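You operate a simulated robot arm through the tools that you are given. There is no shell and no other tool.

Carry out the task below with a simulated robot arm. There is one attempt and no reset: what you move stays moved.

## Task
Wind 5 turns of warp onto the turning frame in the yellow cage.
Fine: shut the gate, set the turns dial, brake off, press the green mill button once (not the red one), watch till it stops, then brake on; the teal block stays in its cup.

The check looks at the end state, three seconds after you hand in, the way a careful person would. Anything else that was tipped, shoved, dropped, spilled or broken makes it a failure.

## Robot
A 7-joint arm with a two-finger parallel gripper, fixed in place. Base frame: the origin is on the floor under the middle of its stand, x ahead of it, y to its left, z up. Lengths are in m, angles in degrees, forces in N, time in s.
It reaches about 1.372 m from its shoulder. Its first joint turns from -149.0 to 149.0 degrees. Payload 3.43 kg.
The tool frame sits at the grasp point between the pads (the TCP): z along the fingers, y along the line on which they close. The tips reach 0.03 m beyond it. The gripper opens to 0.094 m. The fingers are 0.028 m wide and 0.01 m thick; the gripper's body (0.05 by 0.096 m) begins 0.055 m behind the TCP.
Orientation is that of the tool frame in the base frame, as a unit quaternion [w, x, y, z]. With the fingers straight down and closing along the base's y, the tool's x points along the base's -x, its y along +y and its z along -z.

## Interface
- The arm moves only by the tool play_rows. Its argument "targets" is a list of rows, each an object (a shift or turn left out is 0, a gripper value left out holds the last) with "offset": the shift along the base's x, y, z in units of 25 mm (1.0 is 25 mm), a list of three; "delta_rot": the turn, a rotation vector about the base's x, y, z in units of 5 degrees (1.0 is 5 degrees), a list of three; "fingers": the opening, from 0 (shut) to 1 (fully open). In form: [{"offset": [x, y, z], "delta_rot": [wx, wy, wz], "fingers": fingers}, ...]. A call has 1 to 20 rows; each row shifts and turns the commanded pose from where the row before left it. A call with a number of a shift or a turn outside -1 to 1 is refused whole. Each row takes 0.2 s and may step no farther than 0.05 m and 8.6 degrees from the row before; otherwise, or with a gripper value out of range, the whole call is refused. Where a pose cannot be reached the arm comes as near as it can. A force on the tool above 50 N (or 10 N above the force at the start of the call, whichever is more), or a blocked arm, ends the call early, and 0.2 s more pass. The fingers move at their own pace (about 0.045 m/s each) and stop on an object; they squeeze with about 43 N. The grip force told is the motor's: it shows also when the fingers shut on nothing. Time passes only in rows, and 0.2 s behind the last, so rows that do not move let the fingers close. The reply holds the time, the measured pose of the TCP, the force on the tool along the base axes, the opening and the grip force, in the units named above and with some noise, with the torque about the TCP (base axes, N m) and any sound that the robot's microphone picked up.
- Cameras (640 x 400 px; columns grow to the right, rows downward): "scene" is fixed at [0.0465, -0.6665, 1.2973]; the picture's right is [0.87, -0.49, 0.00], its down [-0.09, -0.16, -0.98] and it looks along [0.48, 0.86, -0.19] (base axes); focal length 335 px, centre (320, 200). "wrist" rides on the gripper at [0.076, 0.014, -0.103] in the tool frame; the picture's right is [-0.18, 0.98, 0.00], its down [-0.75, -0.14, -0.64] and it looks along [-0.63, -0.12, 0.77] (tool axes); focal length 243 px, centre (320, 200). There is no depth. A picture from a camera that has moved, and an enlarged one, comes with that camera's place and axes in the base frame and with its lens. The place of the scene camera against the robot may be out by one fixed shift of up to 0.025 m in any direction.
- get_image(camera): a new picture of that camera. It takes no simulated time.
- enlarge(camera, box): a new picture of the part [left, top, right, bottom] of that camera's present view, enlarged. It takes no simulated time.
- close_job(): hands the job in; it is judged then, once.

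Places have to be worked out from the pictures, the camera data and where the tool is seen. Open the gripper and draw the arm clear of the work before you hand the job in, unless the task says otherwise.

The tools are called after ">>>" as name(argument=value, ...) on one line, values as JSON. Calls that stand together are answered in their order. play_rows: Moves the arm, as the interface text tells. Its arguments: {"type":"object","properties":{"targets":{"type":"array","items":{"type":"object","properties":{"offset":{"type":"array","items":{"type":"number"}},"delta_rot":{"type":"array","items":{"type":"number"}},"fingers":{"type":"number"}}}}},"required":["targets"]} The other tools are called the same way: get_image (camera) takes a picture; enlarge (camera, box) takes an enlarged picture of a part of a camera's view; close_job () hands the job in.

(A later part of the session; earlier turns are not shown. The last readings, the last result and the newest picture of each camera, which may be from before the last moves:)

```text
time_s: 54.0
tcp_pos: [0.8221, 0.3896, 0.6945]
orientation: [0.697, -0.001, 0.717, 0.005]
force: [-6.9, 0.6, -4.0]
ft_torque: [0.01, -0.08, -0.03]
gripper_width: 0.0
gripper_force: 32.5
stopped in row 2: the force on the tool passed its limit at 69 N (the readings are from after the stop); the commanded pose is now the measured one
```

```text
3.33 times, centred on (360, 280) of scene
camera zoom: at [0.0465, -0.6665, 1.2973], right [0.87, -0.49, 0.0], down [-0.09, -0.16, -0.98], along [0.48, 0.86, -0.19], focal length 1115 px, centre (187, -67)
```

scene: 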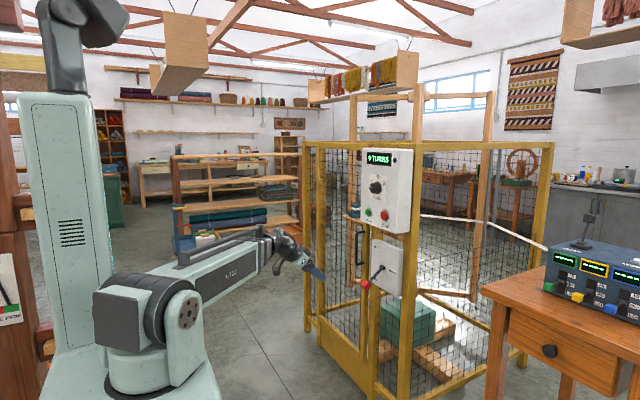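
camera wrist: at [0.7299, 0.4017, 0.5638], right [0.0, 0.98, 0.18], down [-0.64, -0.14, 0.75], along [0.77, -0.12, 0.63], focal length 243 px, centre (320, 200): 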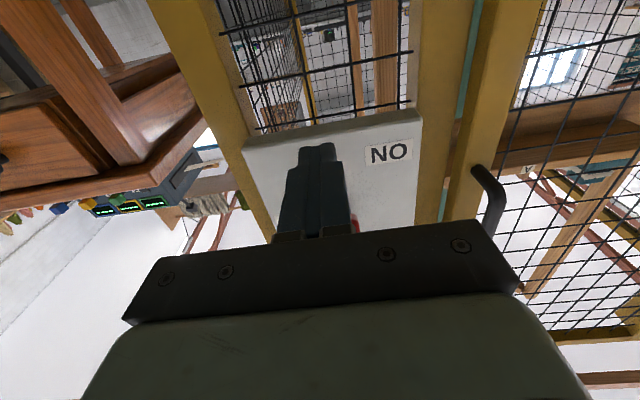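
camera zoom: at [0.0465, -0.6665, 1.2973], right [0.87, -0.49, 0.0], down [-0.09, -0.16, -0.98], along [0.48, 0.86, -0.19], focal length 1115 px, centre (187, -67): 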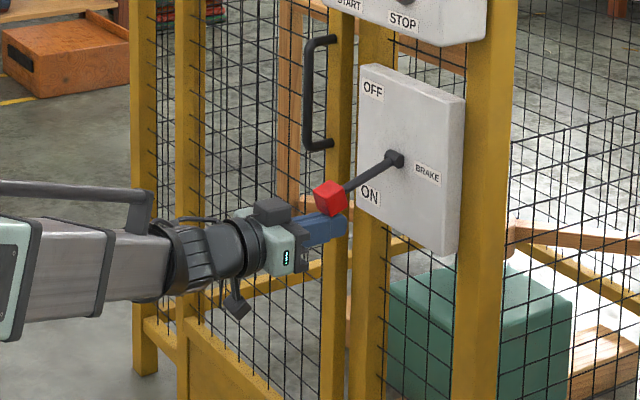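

The knob followed the fingers down, so something in the contact is holding it. I look at the contact from the wrist camera and close up in the scene view.

>>> get_image(camera="wrist")

>>> enlarge(camera="scene", box=[340, 240, 400, 300])

```text
taken
camera wrist: at [0.7177, 0.4013, 0.6213], right [0.0, 0.98, 0.19], down [-0.62, -0.15, 0.77], along [0.78, -0.11, 0.61], focal length 243 px, centre (320, 200)
```

wrist: 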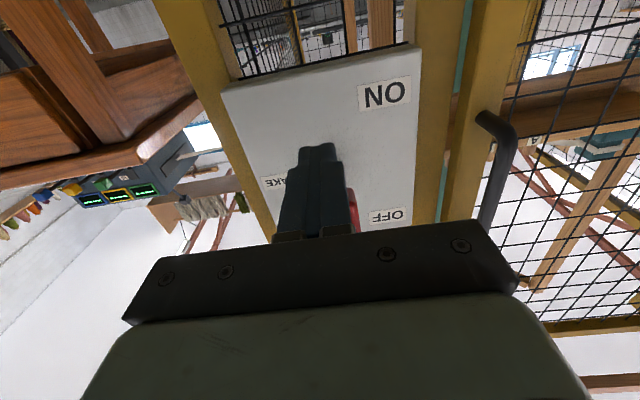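

```text
6.67 times, centred on (370, 270) of scene
camera zoom: at [0.0465, -0.6665, 1.2973], right [0.87, -0.49, 0.0], down [-0.09, -0.16, -0.98], along [0.48, 0.86, -0.19], focal length 2231 px, centre (-13, -267)
```

zoom: 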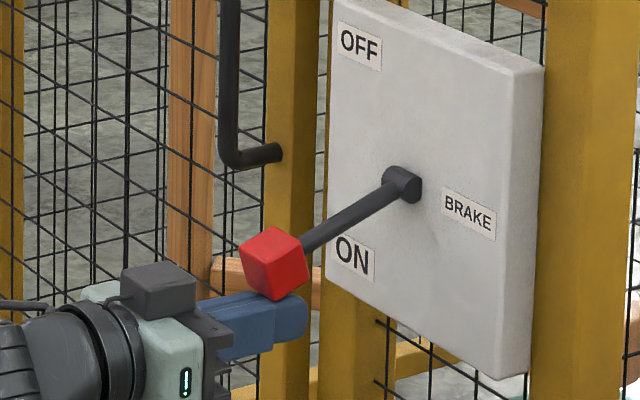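

The knob's lower edge is just bearing on the finger with high friction. Gripping the knob from the front with pads closing along the hub's axis will be better, so I drop clear, withdraw, level the tool and open the fingers.

>>> play_rows(targets=[{"offset": [0, 0, -0.5]}, {"offset": [0, 0, -0.8]}, {"offset": [-0.8, 0, -0.4]}, {"offset": [-1, 0, 0], "delta_rot": [0, -0.32, 0]}, {"offset": [-1, 0, 0], "fingers": 0.8}, {"offset": [-1, 0, 0.6]}, {"offset": [0, 0, 0.8]}, {"offset": [0, 0, 0.6]}])

>>> get_image(camera="wrist")

>>> enlarge(camera="scene", box=[290, 220, 430, 340])

```text
time_s: 55.8
tcp_pos: [0.7287, 0.3878, 0.7024]
orientation: [0.708, -0.001, 0.706, 0.005]
force: [0.3, 0.9, 0.6]
ft_torque: [-0.02, -0.03, -0.01]
gripper_width: 0.0752
gripper_force: 0.1
```

```text
taken
camera wrist: at [0.6263, 0.4011, 0.6256], right [-0.01, 0.98, 0.19], down [-0.64, -0.15, 0.75], along [0.77, -0.12, 0.63], focal length 243 px, centre (320, 200)
```

wrist: 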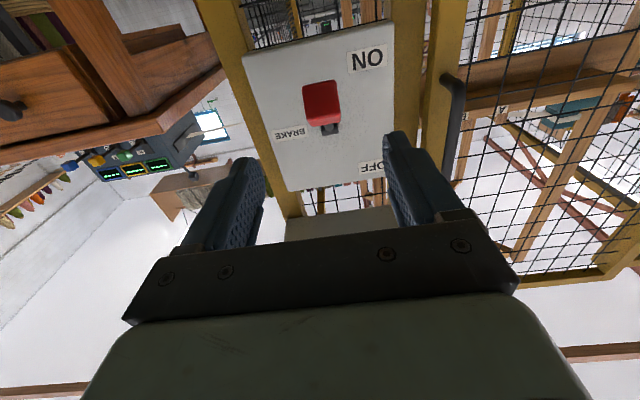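

```text
3.33 times, centred on (360, 280) of scene
camera zoom: at [0.0465, -0.6665, 1.2973], right [0.87, -0.49, 0.0], down [-0.09, -0.16, -0.98], along [0.48, 0.86, -0.19], focal length 1115 px, centre (187, -67)
```

zoom: 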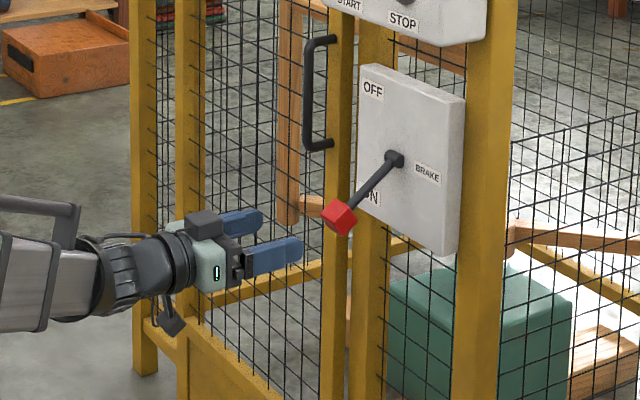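

The lever dropped back to ON by itself, so it must be carried past centre. I advance with open fingers to straddle the knob from the front at (0.846, 0.389, 0.699).

>>> play_rows(targets=[{"offset": [0.94, 0.02, -0.03]}, {"offset": [0.94, 0.02, -0.03]}, {"offset": [0.94, 0.02, -0.03]}, {"offset": [0.94, 0, -0.03]}, {"offset": [0.94, 0, 0]}])

>>> get_image(camera="wrist")

>>> enlarge(camera="scene", box=[340, 240, 400, 300])

```text
time_s: 57.0
tcp_pos: [0.845, 0.3915, 0.6988]
orientation: [0.708, -0.001, 0.707, 0.005]
force: [-1.1, 0.0, -0.5]
ft_torque: [0.0, -0.03, 0.01]
gripper_width: 0.0752
gripper_force: 0.0
```

```text
taken
camera wrist: at [0.7427, 0.4044, 0.6231], right [-0.01, 0.98, 0.19], down [-0.64, -0.15, 0.75], along [0.77, -0.11, 0.63], focal length 243 px, centre (320, 200)
```

wrist: 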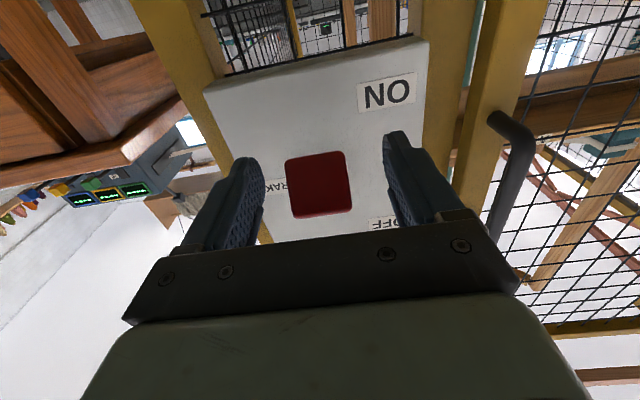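

```text
6.67 times, centred on (370, 270) of scene
camera zoom: at [0.0465, -0.6665, 1.2973], right [0.87, -0.49, 0.0], down [-0.09, -0.16, -0.98], along [0.48, 0.86, -0.19], focal length 2231 px, centre (-13, -267)
```

zoom: 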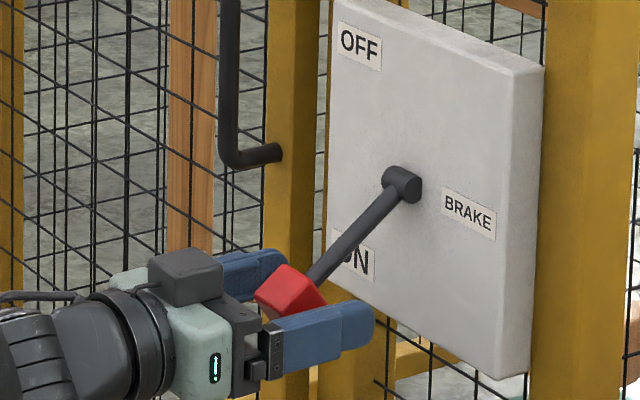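

The knob sits between the pads. I grip it.

>>> play_rows(targets=[{"fingers": 0}, {"fingers": 0}, {"fingers": 0}, {"fingers": 0}, {"fingers": 0}])

>>> enlarge(camera="scene", box=[340, 240, 400, 300])

```text
time_s: 58.2
tcp_pos: [0.8444, 0.3906, 0.6993]
orientation: [0.708, -0.001, 0.706, 0.004]
force: [2.5, 7.3, 0.9]
ft_torque: [-0.37, 0.01, -0.2]
gripper_width: 0.0347
gripper_force: 45.4
```

```text
6.67 times, centred on (370, 270) of scene
camera zoom: at [0.0465, -0.6665, 1.2973], right [0.87, -0.49, 0.0], down [-0.09, -0.16, -0.98], along [0.48, 0.86, -0.19], focal length 2231 px, centre (-13, -267)
```

zoom: 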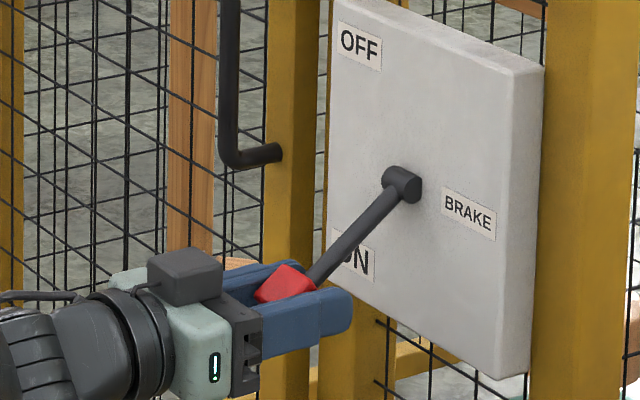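

The knob is held (35 mm). I carry it along the arc about the hub, turning the tool partly with the lever, and check the load after the first five steps.

>>> play_rows(targets=[{"offset": [-0.19, 0, 0.33], "delta_rot": [0, 0.5, 0]}, {"offset": [-0.16, 0, 0.345], "delta_rot": [0, 0.5, 0]}, {"offset": [-0.13, 0, 0.355], "delta_rot": [0, 0.5, 0]}, {"offset": [-0.1, 0, 0.365], "delta_rot": [0, 0.5, 0]}, {"offset": [-0.065, 0, 0.372], "delta_rot": [0, 0.5, 0]}])

>>> enlarge(camera="scene", box=[340, 240, 400, 300])

```text
time_s: 59.4
tcp_pos: [0.8287, 0.3917, 0.7426]
orientation: [0.626, -0.002, 0.78, 0.006]
force: [1.6, 26.4, -10.6]
ft_torque: [-0.25, 1.07, -0.53]
gripper_width: 0.0348
gripper_force: 44.9
```

```text
6.67 times, centred on (370, 270) of scene
camera zoom: at [0.0465, -0.6665, 1.2973], right [0.87, -0.49, 0.0], down [-0.09, -0.16, -0.98], along [0.48, 0.86, -0.19], focal length 2231 px, centre (-13, -267)
```

zoom: 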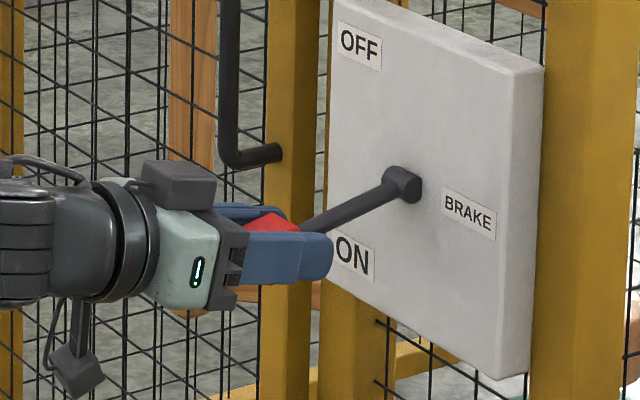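

The lever follows smoothly, with a 26 N side load from about 2 mm of misalignment in y. I correct that and continue past centre.

>>> play_rows(targets=[{"offset": [0, 0.08, 0]}, {"offset": [-0.035, 0.02, 0.378], "delta_rot": [0, 0.5, 0]}, {"offset": [0, 0, 0.38], "delta_rot": [0, 0.5, 0]}, {"offset": [0.033, 0, 0.378], "delta_rot": [0, 0.5, 0]}, {"offset": [0.065, 0, 0.375], "delta_rot": [0, 0.5, 0]}])

>>> enlarge(camera="scene", box=[340, 240, 400, 300])

```text
time_s: 60.6
tcp_pos: [0.8294, 0.3919, 0.7817]
orientation: [0.556, 0.001, 0.831, 0.004]
force: [-17.8, 11.4, -6.9]
ft_torque: [-0.04, 1.1, -0.3]
gripper_width: 0.0346
gripper_force: 44.9
```

```text
6.67 times, centred on (370, 270) of scene
camera zoom: at [0.0465, -0.6665, 1.2973], right [0.87, -0.49, 0.0], down [-0.09, -0.16, -0.98], along [0.48, 0.86, -0.19], focal length 2231 px, centre (-13, -267)
```

zoom: 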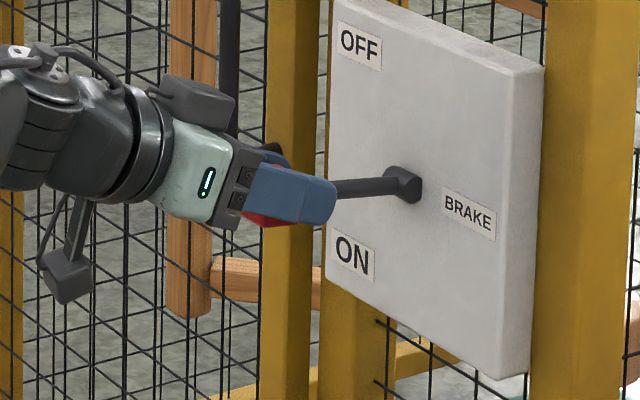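

The lever is past horizontal. I carry it the rest of the way up to the OFF stop.

>>> play_rows(targets=[{"offset": [0.04, 0, 0.366], "delta_rot": [0, 0.5, 0]}, {"offset": [0.1, 0, 0.358], "delta_rot": [0, 0.5, 0]}, {"offset": [0.14, 0, 0.345], "delta_rot": [0, 0.5, 0]}, {"offset": [0.17, 0, 0.33], "delta_rot": [0, 0.5, 0]}])

>>> enlarge(camera="scene", box=[330, 220, 410, 300])

```text
time_s: 61.6
tcp_pos: [0.8433, 0.3917, 0.8158]
orientation: [0.481, 0.002, 0.877, 0.002]
force: [3.5, 0.3, -11.9]
ft_torque: [-0.03, 0.95, -0.36]
gripper_width: 0.0346
gripper_force: 44.9
```

```text
5.00 times, centred on (370, 260) of scene
camera zoom: at [0.0465, -0.6665, 1.2973], right [0.87, -0.49, 0.0], down [-0.09, -0.16, -0.98], along [0.48, 0.86, -0.19], focal length 1673 px, centre (70, -100)
```

zoom: 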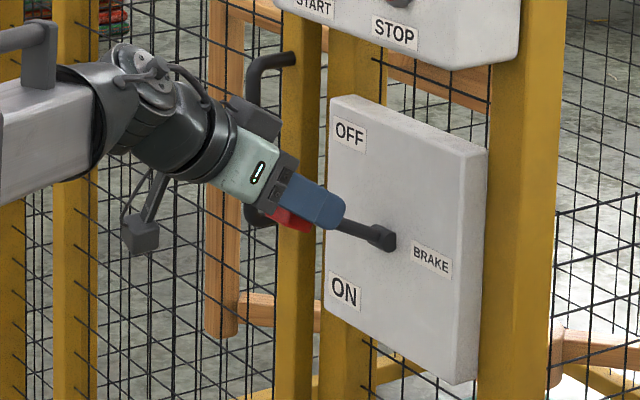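

The lever is at about +32°. I continue a couple more steps to reach the stop.

>>> play_rows(targets=[{"offset": [0.2, 0, 0.31], "delta_rot": [0, 0.5, 0]}, {"offset": [0.22, 0, 0.29], "delta_rot": [0, 0.5, 0]}])

>>> enlarge(camera="scene", box=[330, 220, 410, 300])

```text
time_s: 62.2
tcp_pos: [0.8537, 0.3914, 0.832]
orientation: [0.442, 0.001, 0.897, 0.003]
force: [3.7, -7.8, -14.4]
ft_torque: [-0.22, 0.88, -0.21]
gripper_width: 0.0347
gripper_force: 44.8
```

```text
5.00 times, centred on (370, 260) of scene
camera zoom: at [0.0465, -0.6665, 1.2973], right [0.87, -0.49, 0.0], down [-0.09, -0.16, -0.98], along [0.48, 0.86, -0.19], focal length 1673 px, centre (70, -100)
```

zoom: 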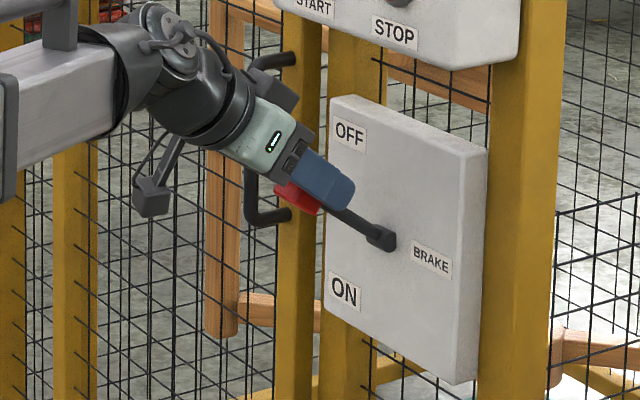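

No stop yet at about +43°. I continue slightly, watching the force.

>>> play_rows(targets=[{"offset": [0.2, 0, 0.24], "delta_rot": [0, 0.5, 0]}, {"offset": [0.2, 0, 0.22], "delta_rot": [0, 0.5, 0]}])

>>> enlarge(camera="scene", box=[330, 220, 410, 300])

>>> get_image(camera="wrist")

```text
time_s: 62.8
tcp_pos: [0.8611, 0.3915, 0.8416]
orientation: [0.4, 0.001, 0.916, 0.004]
force: [-24.1, -10.7, -27.8]
ft_torque: [-0.01, -0.35, 0.03]
gripper_width: 0.0347
gripper_force: 45.2
```

```text
5.00 times, centred on (370, 260) of scene
camera zoom: at [0.0465, -0.6665, 1.2973], right [0.87, -0.49, 0.0], down [-0.09, -0.16, -0.98], along [0.48, 0.86, -0.19], focal length 1673 px, centre (70, -100)
```

zoom: 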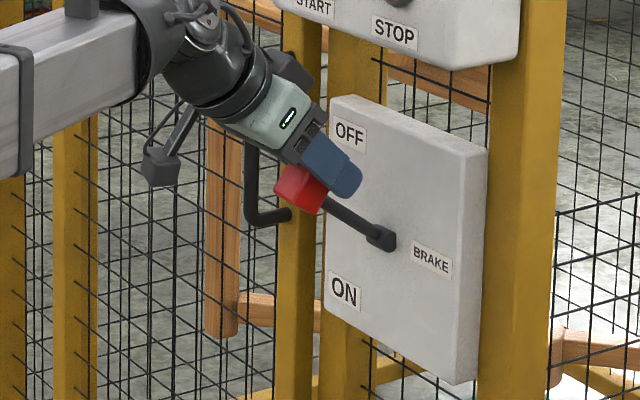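

```text
taken
camera wrist: at [0.7341, 0.4051, 0.8552], right [0.13, 0.98, 0.14], down [0.04, -0.15, 0.99], along [0.99, -0.12, -0.06], focal length 243 px, centre (320, 200)
```

wrist: 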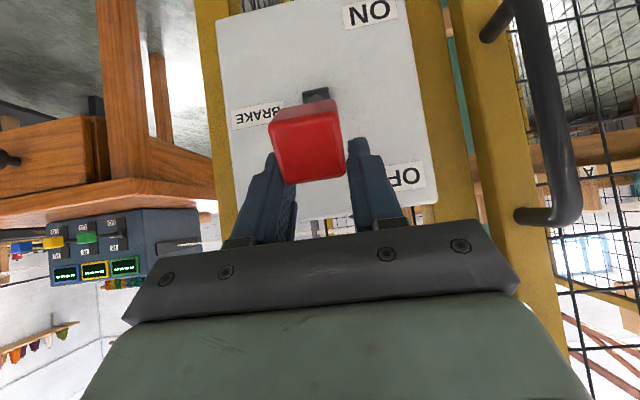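

The lever has reached its OFF stop (the knob is at about +36° and now slips in the pads). I release and back out along the tool axis.

>>> play_rows(targets=[{"fingers": 0.8}, {"fingers": 0.8}, {"fingers": 0.8}, {"offset": [-0.5, 0, 0.4]}, {"offset": [-0.7, 0, 0.4]}, {"offset": [-0.8, 0, 0.4]}, {"offset": [-0.9, 0, 0.3]}, {"offset": [-0.9, 0, 0]}, {"offset": [-0.9, 0, 0]}])

>>> get_image(camera="wrist")

>>> enlarge(camera="scene", box=[330, 130, 430, 310])

```text
time_s: 64.8
tcp_pos: [0.7452, 0.3931, 0.8791]
orientation: [0.404, 0.0, 0.915, 0.005]
force: [-0.4, -0.5, -0.7]
ft_torque: [-0.01, 0.0, -0.01]
gripper_width: 0.0753
gripper_force: 0.1
```

```text
taken
camera wrist: at [0.6174, 0.4049, 0.8917], right [0.12, 0.98, 0.14], down [0.03, -0.15, 0.99], along [0.99, -0.12, -0.05], focal length 243 px, centre (320, 200)
```

wrist: 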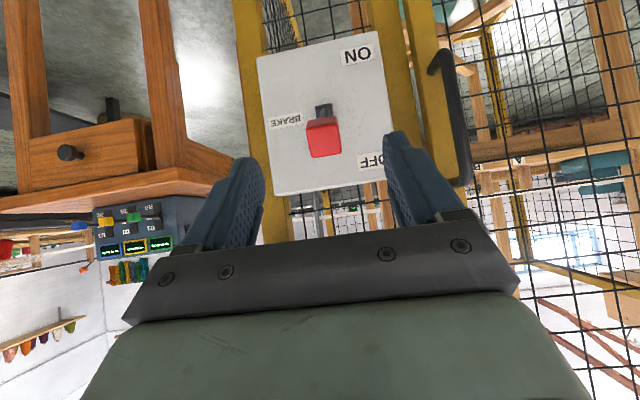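

```text
2.22 times, centred on (380, 220) of scene
camera zoom: at [0.0465, -0.6665, 1.2973], right [0.87, -0.49, 0.0], down [-0.09, -0.16, -0.98], along [0.48, 0.86, -0.19], focal length 744 px, centre (187, 156)
```

zoom: 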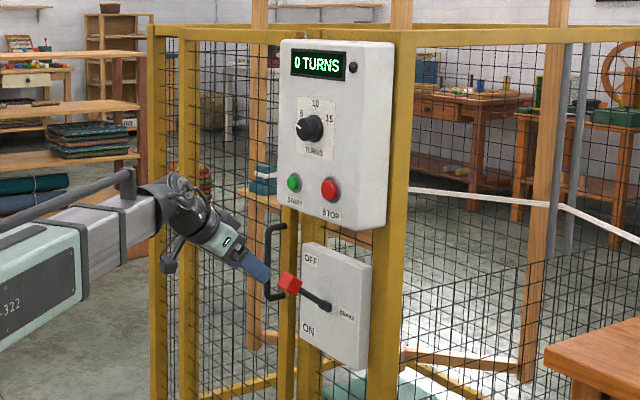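

The lever stays up at OFF. Now for the green START button at about y=0.4415, z=0.993 (STOP is at y≈0.338, well away): I close the fingers, level the tool and line up in front of it.

>>> play_rows(targets=[{"offset": [0, 0.215, 0.506], "delta_rot": [0, -0.942, 0], "fingers": 0}, {"offset": [0, 0.215, 0.506], "delta_rot": [0, -0.942, 0]}, {"offset": [0, 0.215, 0.506], "delta_rot": [0, -0.942, 0]}, {"offset": [0, 0.215, 0.506], "delta_rot": [0, -0.942, 0]}, {"offset": [0, 0.215, 0.506], "delta_rot": [0, -0.942, 0]}, {"offset": [0, 0.215, 0.506], "delta_rot": [0, -0.942, 0]}, {"offset": [0, 0.215, 0.506], "delta_rot": [0, -0.942, 0]}, {"offset": [0, 0.215, 0.506], "delta_rot": [0, -0.942, 0]}, {"offset": [0, 0.215, 0.506], "delta_rot": [0, -0.942, 0]}])

>>> get_image(camera="wrist")

>>> enlarge(camera="scene", box=[320, 140, 420, 240])

```text
time_s: 66.8
tcp_pos: [0.7441, 0.4413, 0.9928]
orientation: [0.707, -0.002, 0.707, 0.006]
force: [-0.4, 0.2, -1.0]
ft_torque: [0.01, 0.0, 0.04]
gripper_width: 0.0001
gripper_force: 33.0
```

```text
taken
camera wrist: at [0.6417, 0.4539, 0.9173], right [-0.01, 0.98, 0.19], down [-0.64, -0.15, 0.75], along [0.77, -0.11, 0.63], focal length 243 px, centre (320, 200)
```

wrist: 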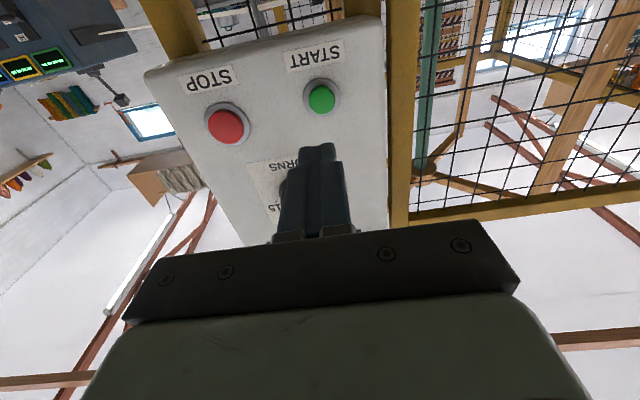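

```text
4.00 times, centred on (370, 190) of scene
camera zoom: at [0.0465, -0.6665, 1.2973], right [0.87, -0.49, 0.0], down [-0.09, -0.16, -0.98], along [0.48, 0.86, -0.19], focal length 1338 px, centre (120, 240)
```

zoom: 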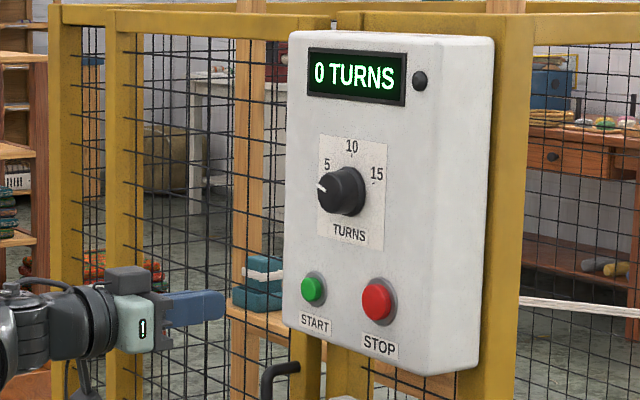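

The button is dead ahead (the wrist view gives y≈0.443, z≈0.992) and the dial reads 5. I approach to about 1 cm from the cap.

>>> play_rows(targets=[{"offset": [0.8, 0.05, -0.02]}, {"offset": [0.8, 0, 0]}, {"offset": [0.8, 0, 0]}, {"offset": [0.8, 0, 0]}, {"offset": [0.7, 0, 0]}])

>>> enlarge(camera="wrist", box=[220, 40, 420, 240])

>>> enlarge(camera="scene", box=[350, 190, 400, 230])

```text
time_s: 68.0
tcp_pos: [0.8427, 0.4428, 0.9928]
orientation: [0.707, -0.001, 0.707, 0.004]
force: [-0.3, -0.5, 0.9]
ft_torque: [0.0, 0.03, 0.03]
gripper_width: 0.0
gripper_force: 32.7
```

```text
2.00 times, centred on (320, 140) of wrist
camera zoom: at [0.7395, 0.456, 0.9169], right [-0.01, 0.98, 0.19], down [-0.64, -0.15, 0.75], along [0.77, -0.12, 0.63], focal length 485 px, centre (320, 320)
```

zoom: 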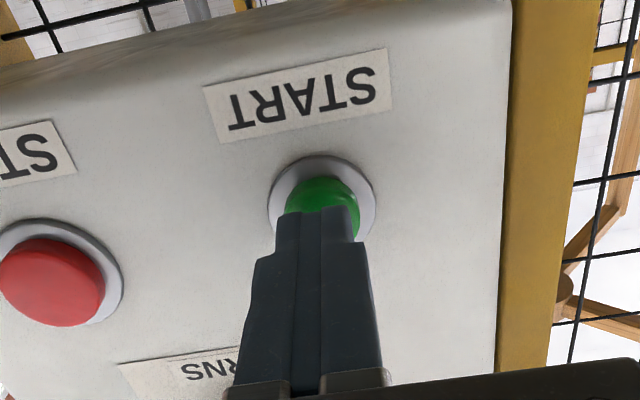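

```text
10.00 times, centred on (375, 210) of scene
camera zoom: at [0.0465, -0.6665, 1.2973], right [0.87, -0.49, 0.0], down [-0.09, -0.16, -0.98], along [0.48, 0.86, -0.19], focal length 3346 px, centre (-230, 100)
```

zoom: 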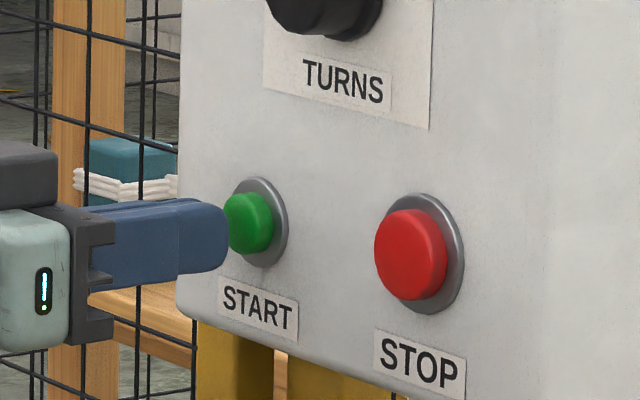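

The fingertip is centred on the green cap. I press slowly, in small steps.

>>> play_rows(targets=[{"offset": [0.2, 0, 0]}, {"offset": [0.2, 0, 0]}, {"offset": [0.15, 0, 0]}])

>>> enlarge(camera="scene", box=[340, 130, 420, 240])

```text
time_s: 68.8
tcp_pos: [0.8557, 0.4421, 0.9932]
orientation: [0.707, 0.0, 0.707, 0.004]
force: [-1.9, -1.0, 0.6]
ft_torque: [0.01, -0.04, -0.04]
gripper_width: 0.0001
gripper_force: 33.0
```

```text
3.64 times, centred on (380, 185) of scene
camera zoom: at [0.0465, -0.6665, 1.2973], right [0.87, -0.49, 0.0], down [-0.09, -0.16, -0.98], along [0.48, 0.86, -0.19], focal length 1217 px, centre (102, 254)
```

zoom: 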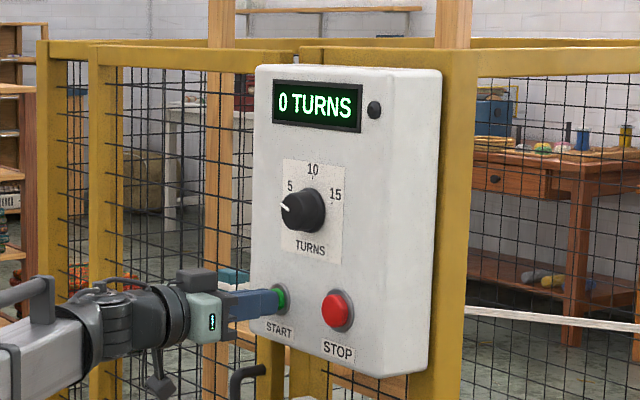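

Contact is just beginning (about 2 N). I press a few millimetres further.

>>> play_rows(targets=[{"offset": [0.1, 0, 0]}, {"offset": [0.1, 0, 0]}])

>>> enlarge(camera="scene", box=[340, 130, 420, 240])

```text
time_s: 69.4
tcp_pos: [0.8614, 0.4421, 0.9941]
orientation: [0.707, -0.002, 0.707, 0.005]
force: [-10.8, -0.1, -3.5]
ft_torque: [-0.03, 0.08, 0.03]
gripper_width: 0.0
gripper_force: 33.2
heard: click
```

```text
3.64 times, centred on (380, 185) of scene
camera zoom: at [0.0465, -0.6665, 1.2973], right [0.87, -0.49, 0.0], down [-0.09, -0.16, -0.98], along [0.48, 0.86, -0.19], focal length 1217 px, centre (102, 254)
```

zoom: 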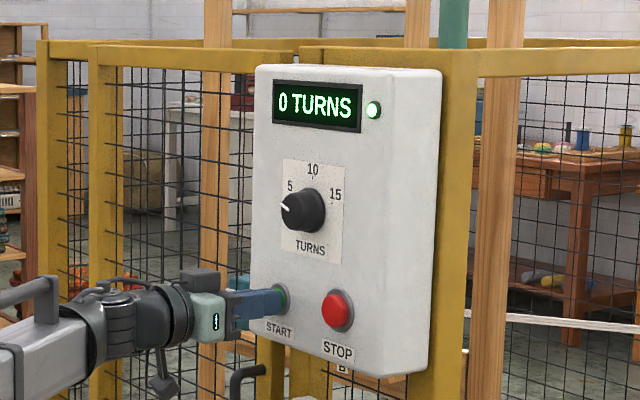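

A click was heard, the lamp turned green and the frame is turning. I release the button by backing straight off, then watch.

>>> play_rows(targets=[{"offset": [-0.4, 0, 0]}, {"offset": [-0.8, 0, 0]}, {"offset": [-0.8, 0, 0]}, {"offset": [-0.8, 0, 0]}, {"offset": [-0.8, 0, 0]}, {"offset": [-0.8, 0, 0]}])

>>> enlarge(camera="scene", box=[340, 130, 420, 240])

>>> get_image(camera="scene")

```text
time_s: 70.8
tcp_pos: [0.7492, 0.4416, 0.9925]
orientation: [0.707, 0.0, 0.707, 0.005]
force: [-0.2, -0.3, 0.2]
ft_torque: [-0.01, -0.01, -0.02]
gripper_width: 0.0003
gripper_force: 33.1
```

```text
3.64 times, centred on (380, 185) of scene
camera zoom: at [0.0465, -0.6665, 1.2973], right [0.87, -0.49, 0.0], down [-0.09, -0.16, -0.98], along [0.48, 0.86, -0.19], focal length 1217 px, centre (102, 254)
```

zoom: 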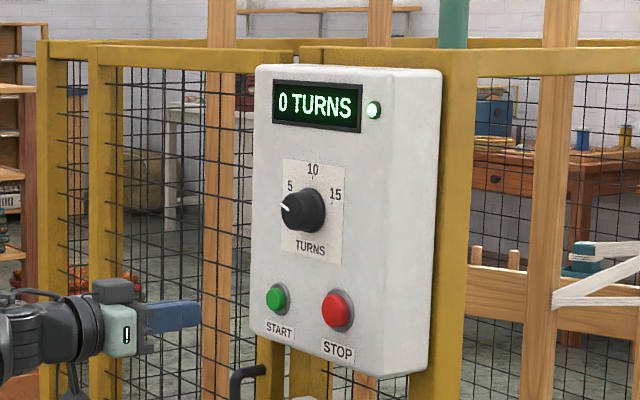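

```text
taken
```

scene: 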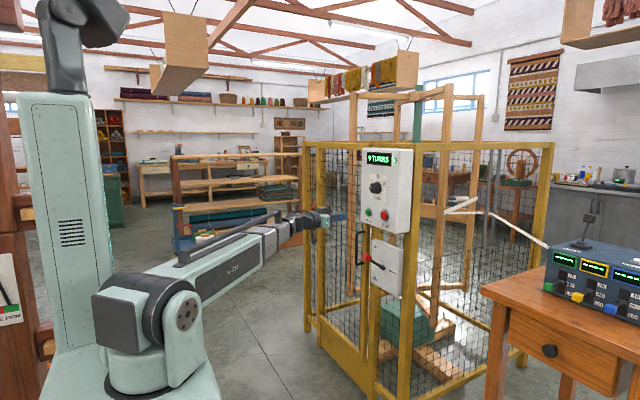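

The frame is turning and winding the white warp, with the display still at 0. I hold still and watch.

>>> play_rows(targets=[{}, {}, {}, {}, {}, {}, {}, {}, {}, {}])

>>> enlarge(camera="scene", box=[320, 80, 560, 320])

```text
time_s: 73.0
tcp_pos: [0.7487, 0.4409, 0.9931]
orientation: [0.707, -0.002, 0.707, 0.005]
force: [0.6, -0.5, -0.9]
ft_torque: [0.01, 0.03, 0.02]
gripper_width: 0.0001
gripper_force: 33.3
```

```text
1.67 times, centred on (440, 200) of scene
camera zoom: at [0.0465, -0.6665, 1.2973], right [0.87, -0.49, 0.0], down [-0.09, -0.16, -0.98], along [0.48, 0.86, -0.19], focal length 558 px, centre (120, 200)
```

zoom: 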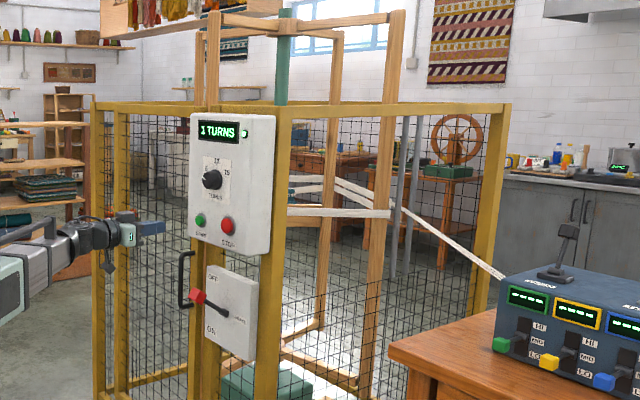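

The display reads 1 turn and the winding is running properly. I keep watching.

>>> play_rows(targets=[{}, {}, {}, {}, {}, {}, {}, {}, {}, {}, {}, {}, {}, {}, {}, {}])

>>> enlarge(camera="scene", box=[320, 80, 560, 320])

```text
time_s: 76.4
tcp_pos: [0.7496, 0.4408, 0.9927]
orientation: [0.707, -0.001, 0.707, 0.006]
force: [-0.1, -0.6, -0.6]
ft_torque: [0.01, -0.04, 0.01]
gripper_width: 0.0
gripper_force: 32.8
```

```text
1.67 times, centred on (440, 200) of scene
camera zoom: at [0.0465, -0.6665, 1.2973], right [0.87, -0.49, 0.0], down [-0.09, -0.16, -0.98], along [0.48, 0.86, -0.19], focal length 558 px, centre (120, 200)
```

zoom: 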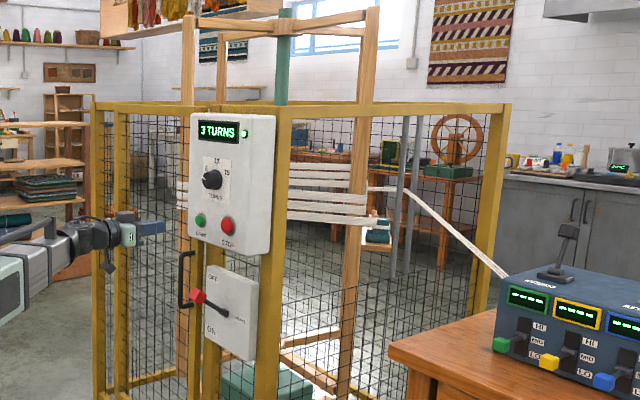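

Three turns done, and the teal block is still in its cup. I keep waiting.

>>> play_rows(targets=[{}, {}, {}, {}, {}, {}, {}, {}, {}, {}, {}, {}, {}, {}])

>>> enlarge(camera="scene", box=[320, 80, 560, 320])

```text
time_s: 79.4
tcp_pos: [0.7493, 0.4409, 0.9928]
orientation: [0.707, -0.001, 0.707, 0.004]
force: [0.3, 0.7, -0.6]
ft_torque: [0.02, 0.04, -0.02]
gripper_width: 0.0001
gripper_force: 32.4
```

```text
1.67 times, centred on (440, 200) of scene
camera zoom: at [0.0465, -0.6665, 1.2973], right [0.87, -0.49, 0.0], down [-0.09, -0.16, -0.98], along [0.48, 0.86, -0.19], focal length 558 px, centre (120, 200)
```

zoom: 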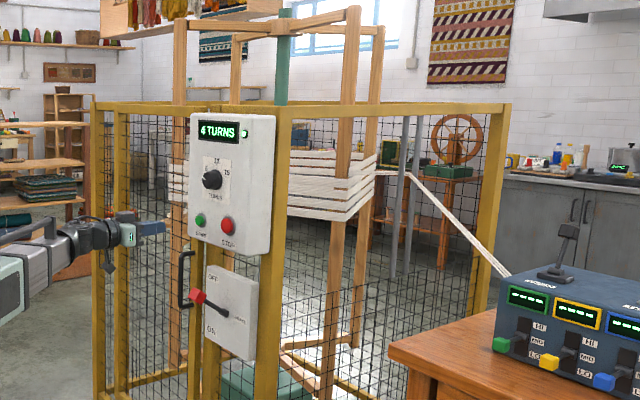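

Four turns now and the lamp is still lit. I wait a little more.

>>> play_rows(targets=[{}, {}, {}, {}, {}, {}, {}, {}, {}, {}])

>>> enlarge(camera="scene", box=[320, 80, 560, 320])

>>> enlarge(camera="scene", box=[355, 140, 415, 200])

```text
time_s: 81.6
tcp_pos: [0.7501, 0.4418, 0.9924]
orientation: [0.707, -0.001, 0.707, 0.005]
force: [-0.5, -0.3, -0.1]
ft_torque: [-0.03, 0.02, 0.0]
gripper_width: 0.0001
gripper_force: 33.1
```

```text
1.67 times, centred on (440, 200) of scene
camera zoom: at [0.0465, -0.6665, 1.2973], right [0.87, -0.49, 0.0], down [-0.09, -0.16, -0.98], along [0.48, 0.86, -0.19], focal length 558 px, centre (120, 200)
```

zoom: 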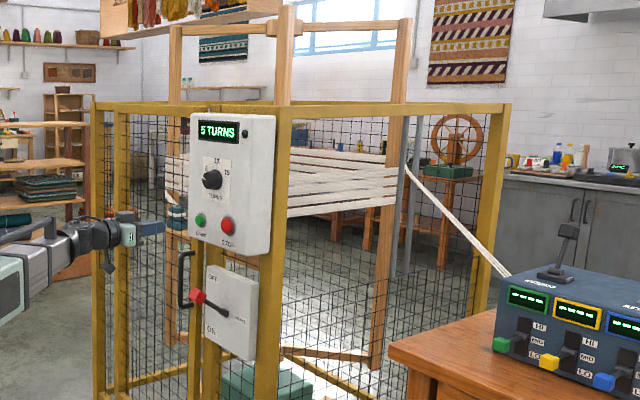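

```text
6.67 times, centred on (385, 170) of scene
camera zoom: at [0.0465, -0.6665, 1.2973], right [0.87, -0.49, 0.0], down [-0.09, -0.16, -0.98], along [0.48, 0.86, -0.19], focal length 2231 px, centre (-113, 400)
```

zoom: 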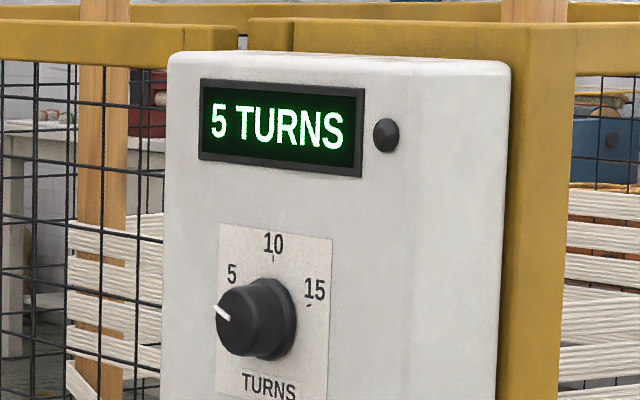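

The display reads 5 TURNS and the lamp is out. While confirming the frame has stopped, I move to a pre-grasp for the brake knob (now near (0.848, 0.392, 0.818)), pitched 30° down with open fingers.

>>> play_rows(targets=[{"offset": [0, -0.33, -0.82], "delta_rot": [0, 1, 0], "fingers": 0.8}, {"offset": [0.05, -0.33, -0.82], "delta_rot": [0, 1, 0]}, {"offset": [0.05, -0.33, -0.82], "delta_rot": [0, 1, 0]}, {"offset": [0.05, -0.33, -0.82], "delta_rot": [0, 1, 0]}, {"offset": [0.1, -0.33, -0.82], "delta_rot": [0, 1, 0]}, {"offset": [0.1, -0.33, -0.82], "delta_rot": [0, 1, 0]}])

>>> get_image(camera="wrist")

>>> enlarge(camera="scene", box=[320, 80, 560, 320])

>>> enlarge(camera="scene", box=[330, 220, 410, 300])

```text
time_s: 83.0
tcp_pos: [0.7593, 0.3927, 0.8687]
orientation: [0.499, 0.0, 0.867, 0.004]
force: [-0.3, -0.1, 0.1]
ft_torque: [0.01, -0.06, 0.04]
gripper_width: 0.0751
gripper_force: 0.1
```

```text
taken
camera wrist: at [0.6325, 0.4064, 0.8551], right [0.09, 0.98, 0.17], down [-0.18, -0.15, 0.97], along [0.98, -0.12, 0.16], focal length 243 px, centre (320, 200)
```

wrist: 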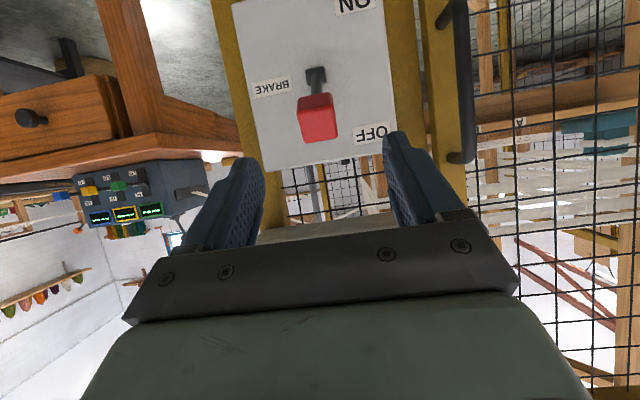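

```text
1.67 times, centred on (440, 200) of scene
camera zoom: at [0.0465, -0.6665, 1.2973], right [0.87, -0.49, 0.0], down [-0.09, -0.16, -0.98], along [0.48, 0.86, -0.19], focal length 558 px, centre (120, 200)
```

zoom: 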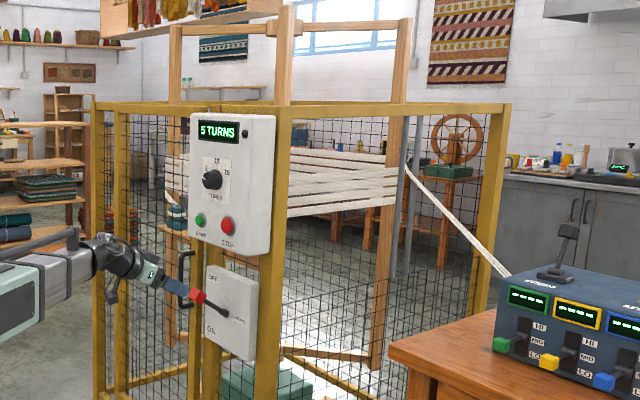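

```text
5.00 times, centred on (370, 260) of scene
camera zoom: at [0.0465, -0.6665, 1.2973], right [0.87, -0.49, 0.0], down [-0.09, -0.16, -0.98], along [0.48, 0.86, -0.19], focal length 1673 px, centre (70, -100)
```

zoom: 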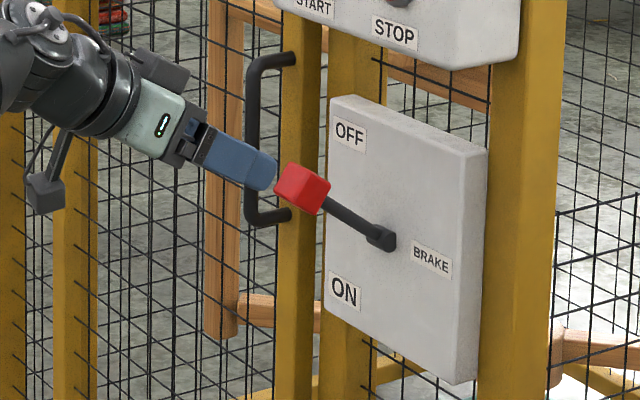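

The frame has stopped with the warp wound, and the knob is confirmed at about (0.846, 0.391, 0.820). I advance so the pads straddle it and grip.

>>> play_rows(targets=[{"offset": [0.87, -0.02, -0.49]}, {"offset": [0.87, -0.02, -0.49]}, {"offset": [0.87, 0, -0.49]}, {"offset": [0.87, 0, -0.49]}, {}])

>>> get_image(camera="wrist")

>>> enlarge(camera="scene", box=[330, 220, 410, 300])

```text
time_s: 84.2
tcp_pos: [0.8481, 0.392, 0.821]
orientation: [0.5, 0.001, 0.866, 0.004]
force: [0.2, 0.5, -0.3]
ft_torque: [0.01, 0.0, -0.01]
gripper_width: 0.0751
gripper_force: 0.0
```

```text
taken
camera wrist: at [0.7201, 0.4048, 0.807], right [0.09, 0.98, 0.17], down [-0.18, -0.15, 0.97], along [0.98, -0.12, 0.16], focal length 243 px, centre (320, 200)
```

wrist: 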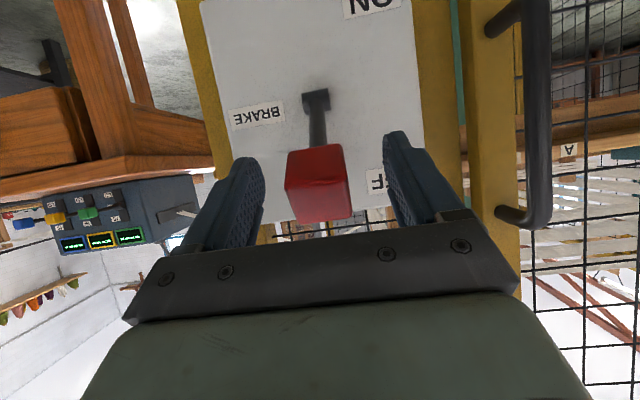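

```text
5.00 times, centred on (370, 260) of scene
camera zoom: at [0.0465, -0.6665, 1.2973], right [0.87, -0.49, 0.0], down [-0.09, -0.16, -0.98], along [0.48, 0.86, -0.19], focal length 1673 px, centre (70, -100)
```

zoom: 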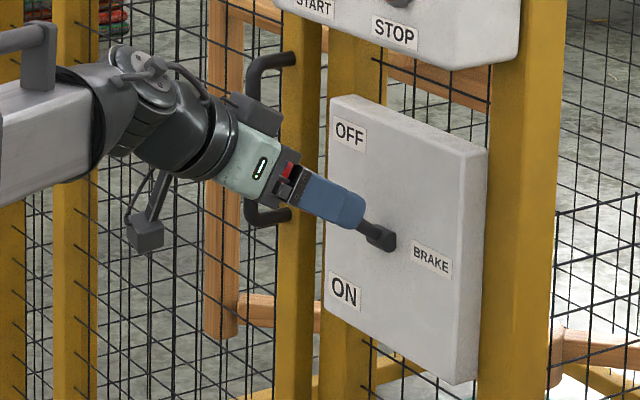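

The pads straddle the knob. I close on it.

>>> play_rows(targets=[{"fingers": 0}, {"fingers": 0}, {"fingers": 0}, {"fingers": 0}, {"fingers": 0}])

```text
time_s: 85.4
tcp_pos: [0.847, 0.3917, 0.8217]
orientation: [0.5, -0.001, 0.866, 0.005]
force: [-0.2, -2.9, 0.3]
ft_torque: [-0.48, 0.05, -0.12]
gripper_width: 0.0349
gripper_force: 45.0
```

It's gripped at 35 mm with little side load. I carry the lever down along its arc, checking after the first seven steps.

>>> play_rows(targets=[{"offset": [-0.2, 0, -0.32], "delta_rot": [0, -0.5, 0]}, {"offset": [-0.17, 0, -0.33], "delta_rot": [0, -0.5, 0]}, {"offset": [-0.15, 0, -0.35], "delta_rot": [0, -0.5, 0]}, {"offset": [-0.11, 0, -0.36], "delta_rot": [0, -0.5, 0]}, {"offset": [-0.085, 0, -0.365], "delta_rot": [0, -0.5, 0]}, {"offset": [-0.05, 0, -0.37], "delta_rot": [0, -0.5, 0]}, {"offset": [-0.016, 0, -0.376], "delta_rot": [0, -0.5, 0]}])

>>> enlarge(camera="scene", box=[330, 220, 410, 300])

```text
time_s: 87.0
tcp_pos: [0.8263, 0.391, 0.7611]
orientation: [0.626, -0.001, 0.78, 0.005]
force: [-5.1, 1.2, 9.1]
ft_torque: [-0.83, -0.92, -0.2]
gripper_width: 0.0346
gripper_force: 44.7
```

```text
5.00 times, centred on (370, 260) of scene
camera zoom: at [0.0465, -0.6665, 1.2973], right [0.87, -0.49, 0.0], down [-0.09, -0.16, -0.98], along [0.48, 0.86, -0.19], focal length 1673 px, centre (70, -100)
```

zoom: 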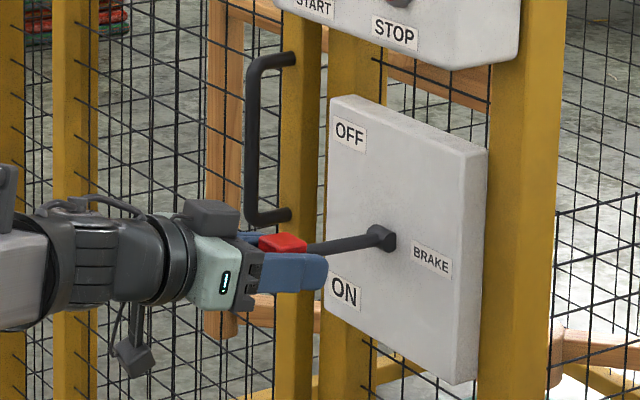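

The lever is at horizontal with low forces. I continue down the rest of the arc to ON.

>>> play_rows(targets=[{"offset": [0.016, 0, -0.376], "delta_rot": [0, -0.5, 0]}, {"offset": [0.05, 0, -0.37], "delta_rot": [0, -0.5, 0]}, {"offset": [0.08, 0, -0.367], "delta_rot": [0, -0.5, 0]}, {"offset": [0.11, 0, -0.36], "delta_rot": [0, -0.5, 0]}, {"offset": [0.14, 0, -0.35], "delta_rot": [0, -0.5, 0]}, {"offset": [0.17, 0, -0.33], "delta_rot": [0, -0.5, 0]}])

>>> enlarge(camera="scene", box=[330, 220, 410, 300])

```text
time_s: 88.4
tcp_pos: [0.841, 0.3924, 0.7062]
orientation: [0.722, -0.002, 0.692, 0.005]
force: [-18.9, 16.6, 0.2]
ft_torque: [-0.46, -1.02, -0.53]
gripper_width: 0.0347
gripper_force: 44.9
```

```text
5.00 times, centred on (370, 260) of scene
camera zoom: at [0.0465, -0.6665, 1.2973], right [0.87, -0.49, 0.0], down [-0.09, -0.16, -0.98], along [0.48, 0.86, -0.19], focal length 1673 px, centre (70, -100)
```

zoom: 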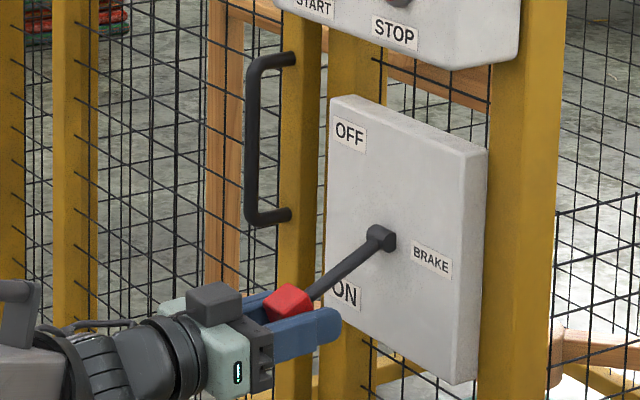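

The lever is near −29°. Two more steps take it to the ON stop.

>>> play_rows(targets=[{"offset": [0.16, 0.05, -0.32], "delta_rot": [0, -0.5, 0]}, {"offset": [0.18, 0, -0.31], "delta_rot": [0, -0.5, 0]}])

>>> enlarge(camera="scene", box=[330, 220, 410, 300])

```text
time_s: 89.0
tcp_pos: [0.8525, 0.3904, 0.6922]
orientation: [0.752, 0.001, 0.659, 0.003]
force: [3.0, 3.4, 13.2]
ft_torque: [-0.45, -0.92, -0.49]
gripper_width: 0.0351
gripper_force: 45.0
```

```text
5.00 times, centred on (370, 260) of scene
camera zoom: at [0.0465, -0.6665, 1.2973], right [0.87, -0.49, 0.0], down [-0.09, -0.16, -0.98], along [0.48, 0.86, -0.19], focal length 1673 px, centre (70, -100)
```

zoom: 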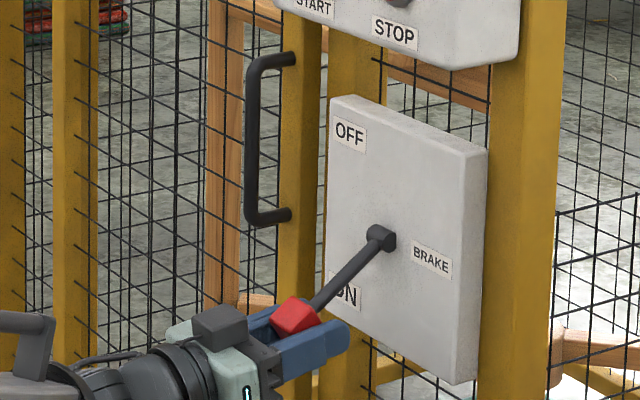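

The lever is at its ON stop. I release and back straight out, then compare with the original ON position.

>>> play_rows(targets=[{"fingers": 0.8}, {"fingers": 0.8}, {"fingers": 0.8}, {"offset": [-0.6, 0, -0.1]}, {"offset": [-0.9, 0, -0.1]}, {"offset": [-0.9, 0, -0.1]}, {"offset": [-0.9, 0, 0]}, {"offset": [-0.9, 0, 0]}, {"offset": [-0.9, 0, 0]}, {"offset": [-0.9, 0, 0]}])

>>> enlarge(camera="scene", box=[340, 230, 420, 310])

>>> get_image(camera="wrist")

```text
time_s: 91.2
tcp_pos: [0.7007, 0.3928, 0.6846]
orientation: [0.752, -0.001, 0.659, 0.004]
force: [-0.5, 0.2, 1.0]
ft_torque: [0.01, 0.01, -0.01]
gripper_width: 0.0753
gripper_force: 0.0
```

```text
5.00 times, centred on (380, 270) of scene
camera zoom: at [0.0465, -0.6665, 1.2973], right [0.87, -0.49, 0.0], down [-0.09, -0.16, -0.98], along [0.48, 0.86, -0.19], focal length 1673 px, centre (20, -150)
```

zoom: 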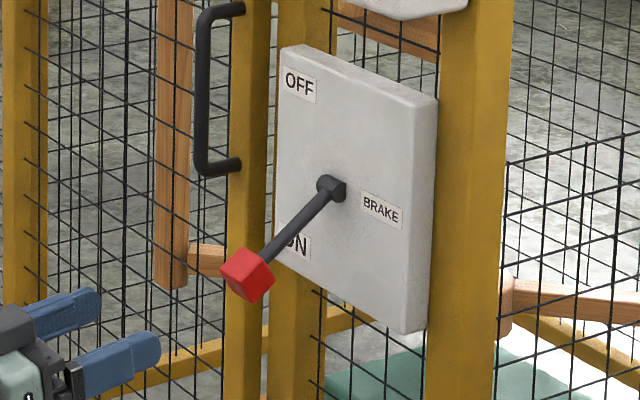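

```text
taken
camera wrist: at [0.6084, 0.406, 0.5944], right [-0.03, 0.98, 0.19], down [-0.73, -0.15, 0.66], along [0.68, -0.12, 0.72], focal length 243 px, centre (320, 200)
```

wrist: 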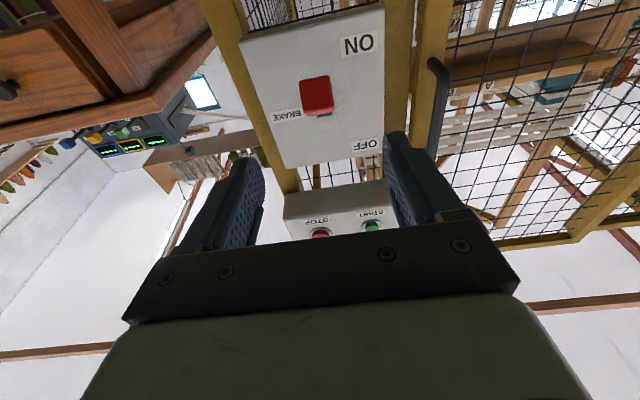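

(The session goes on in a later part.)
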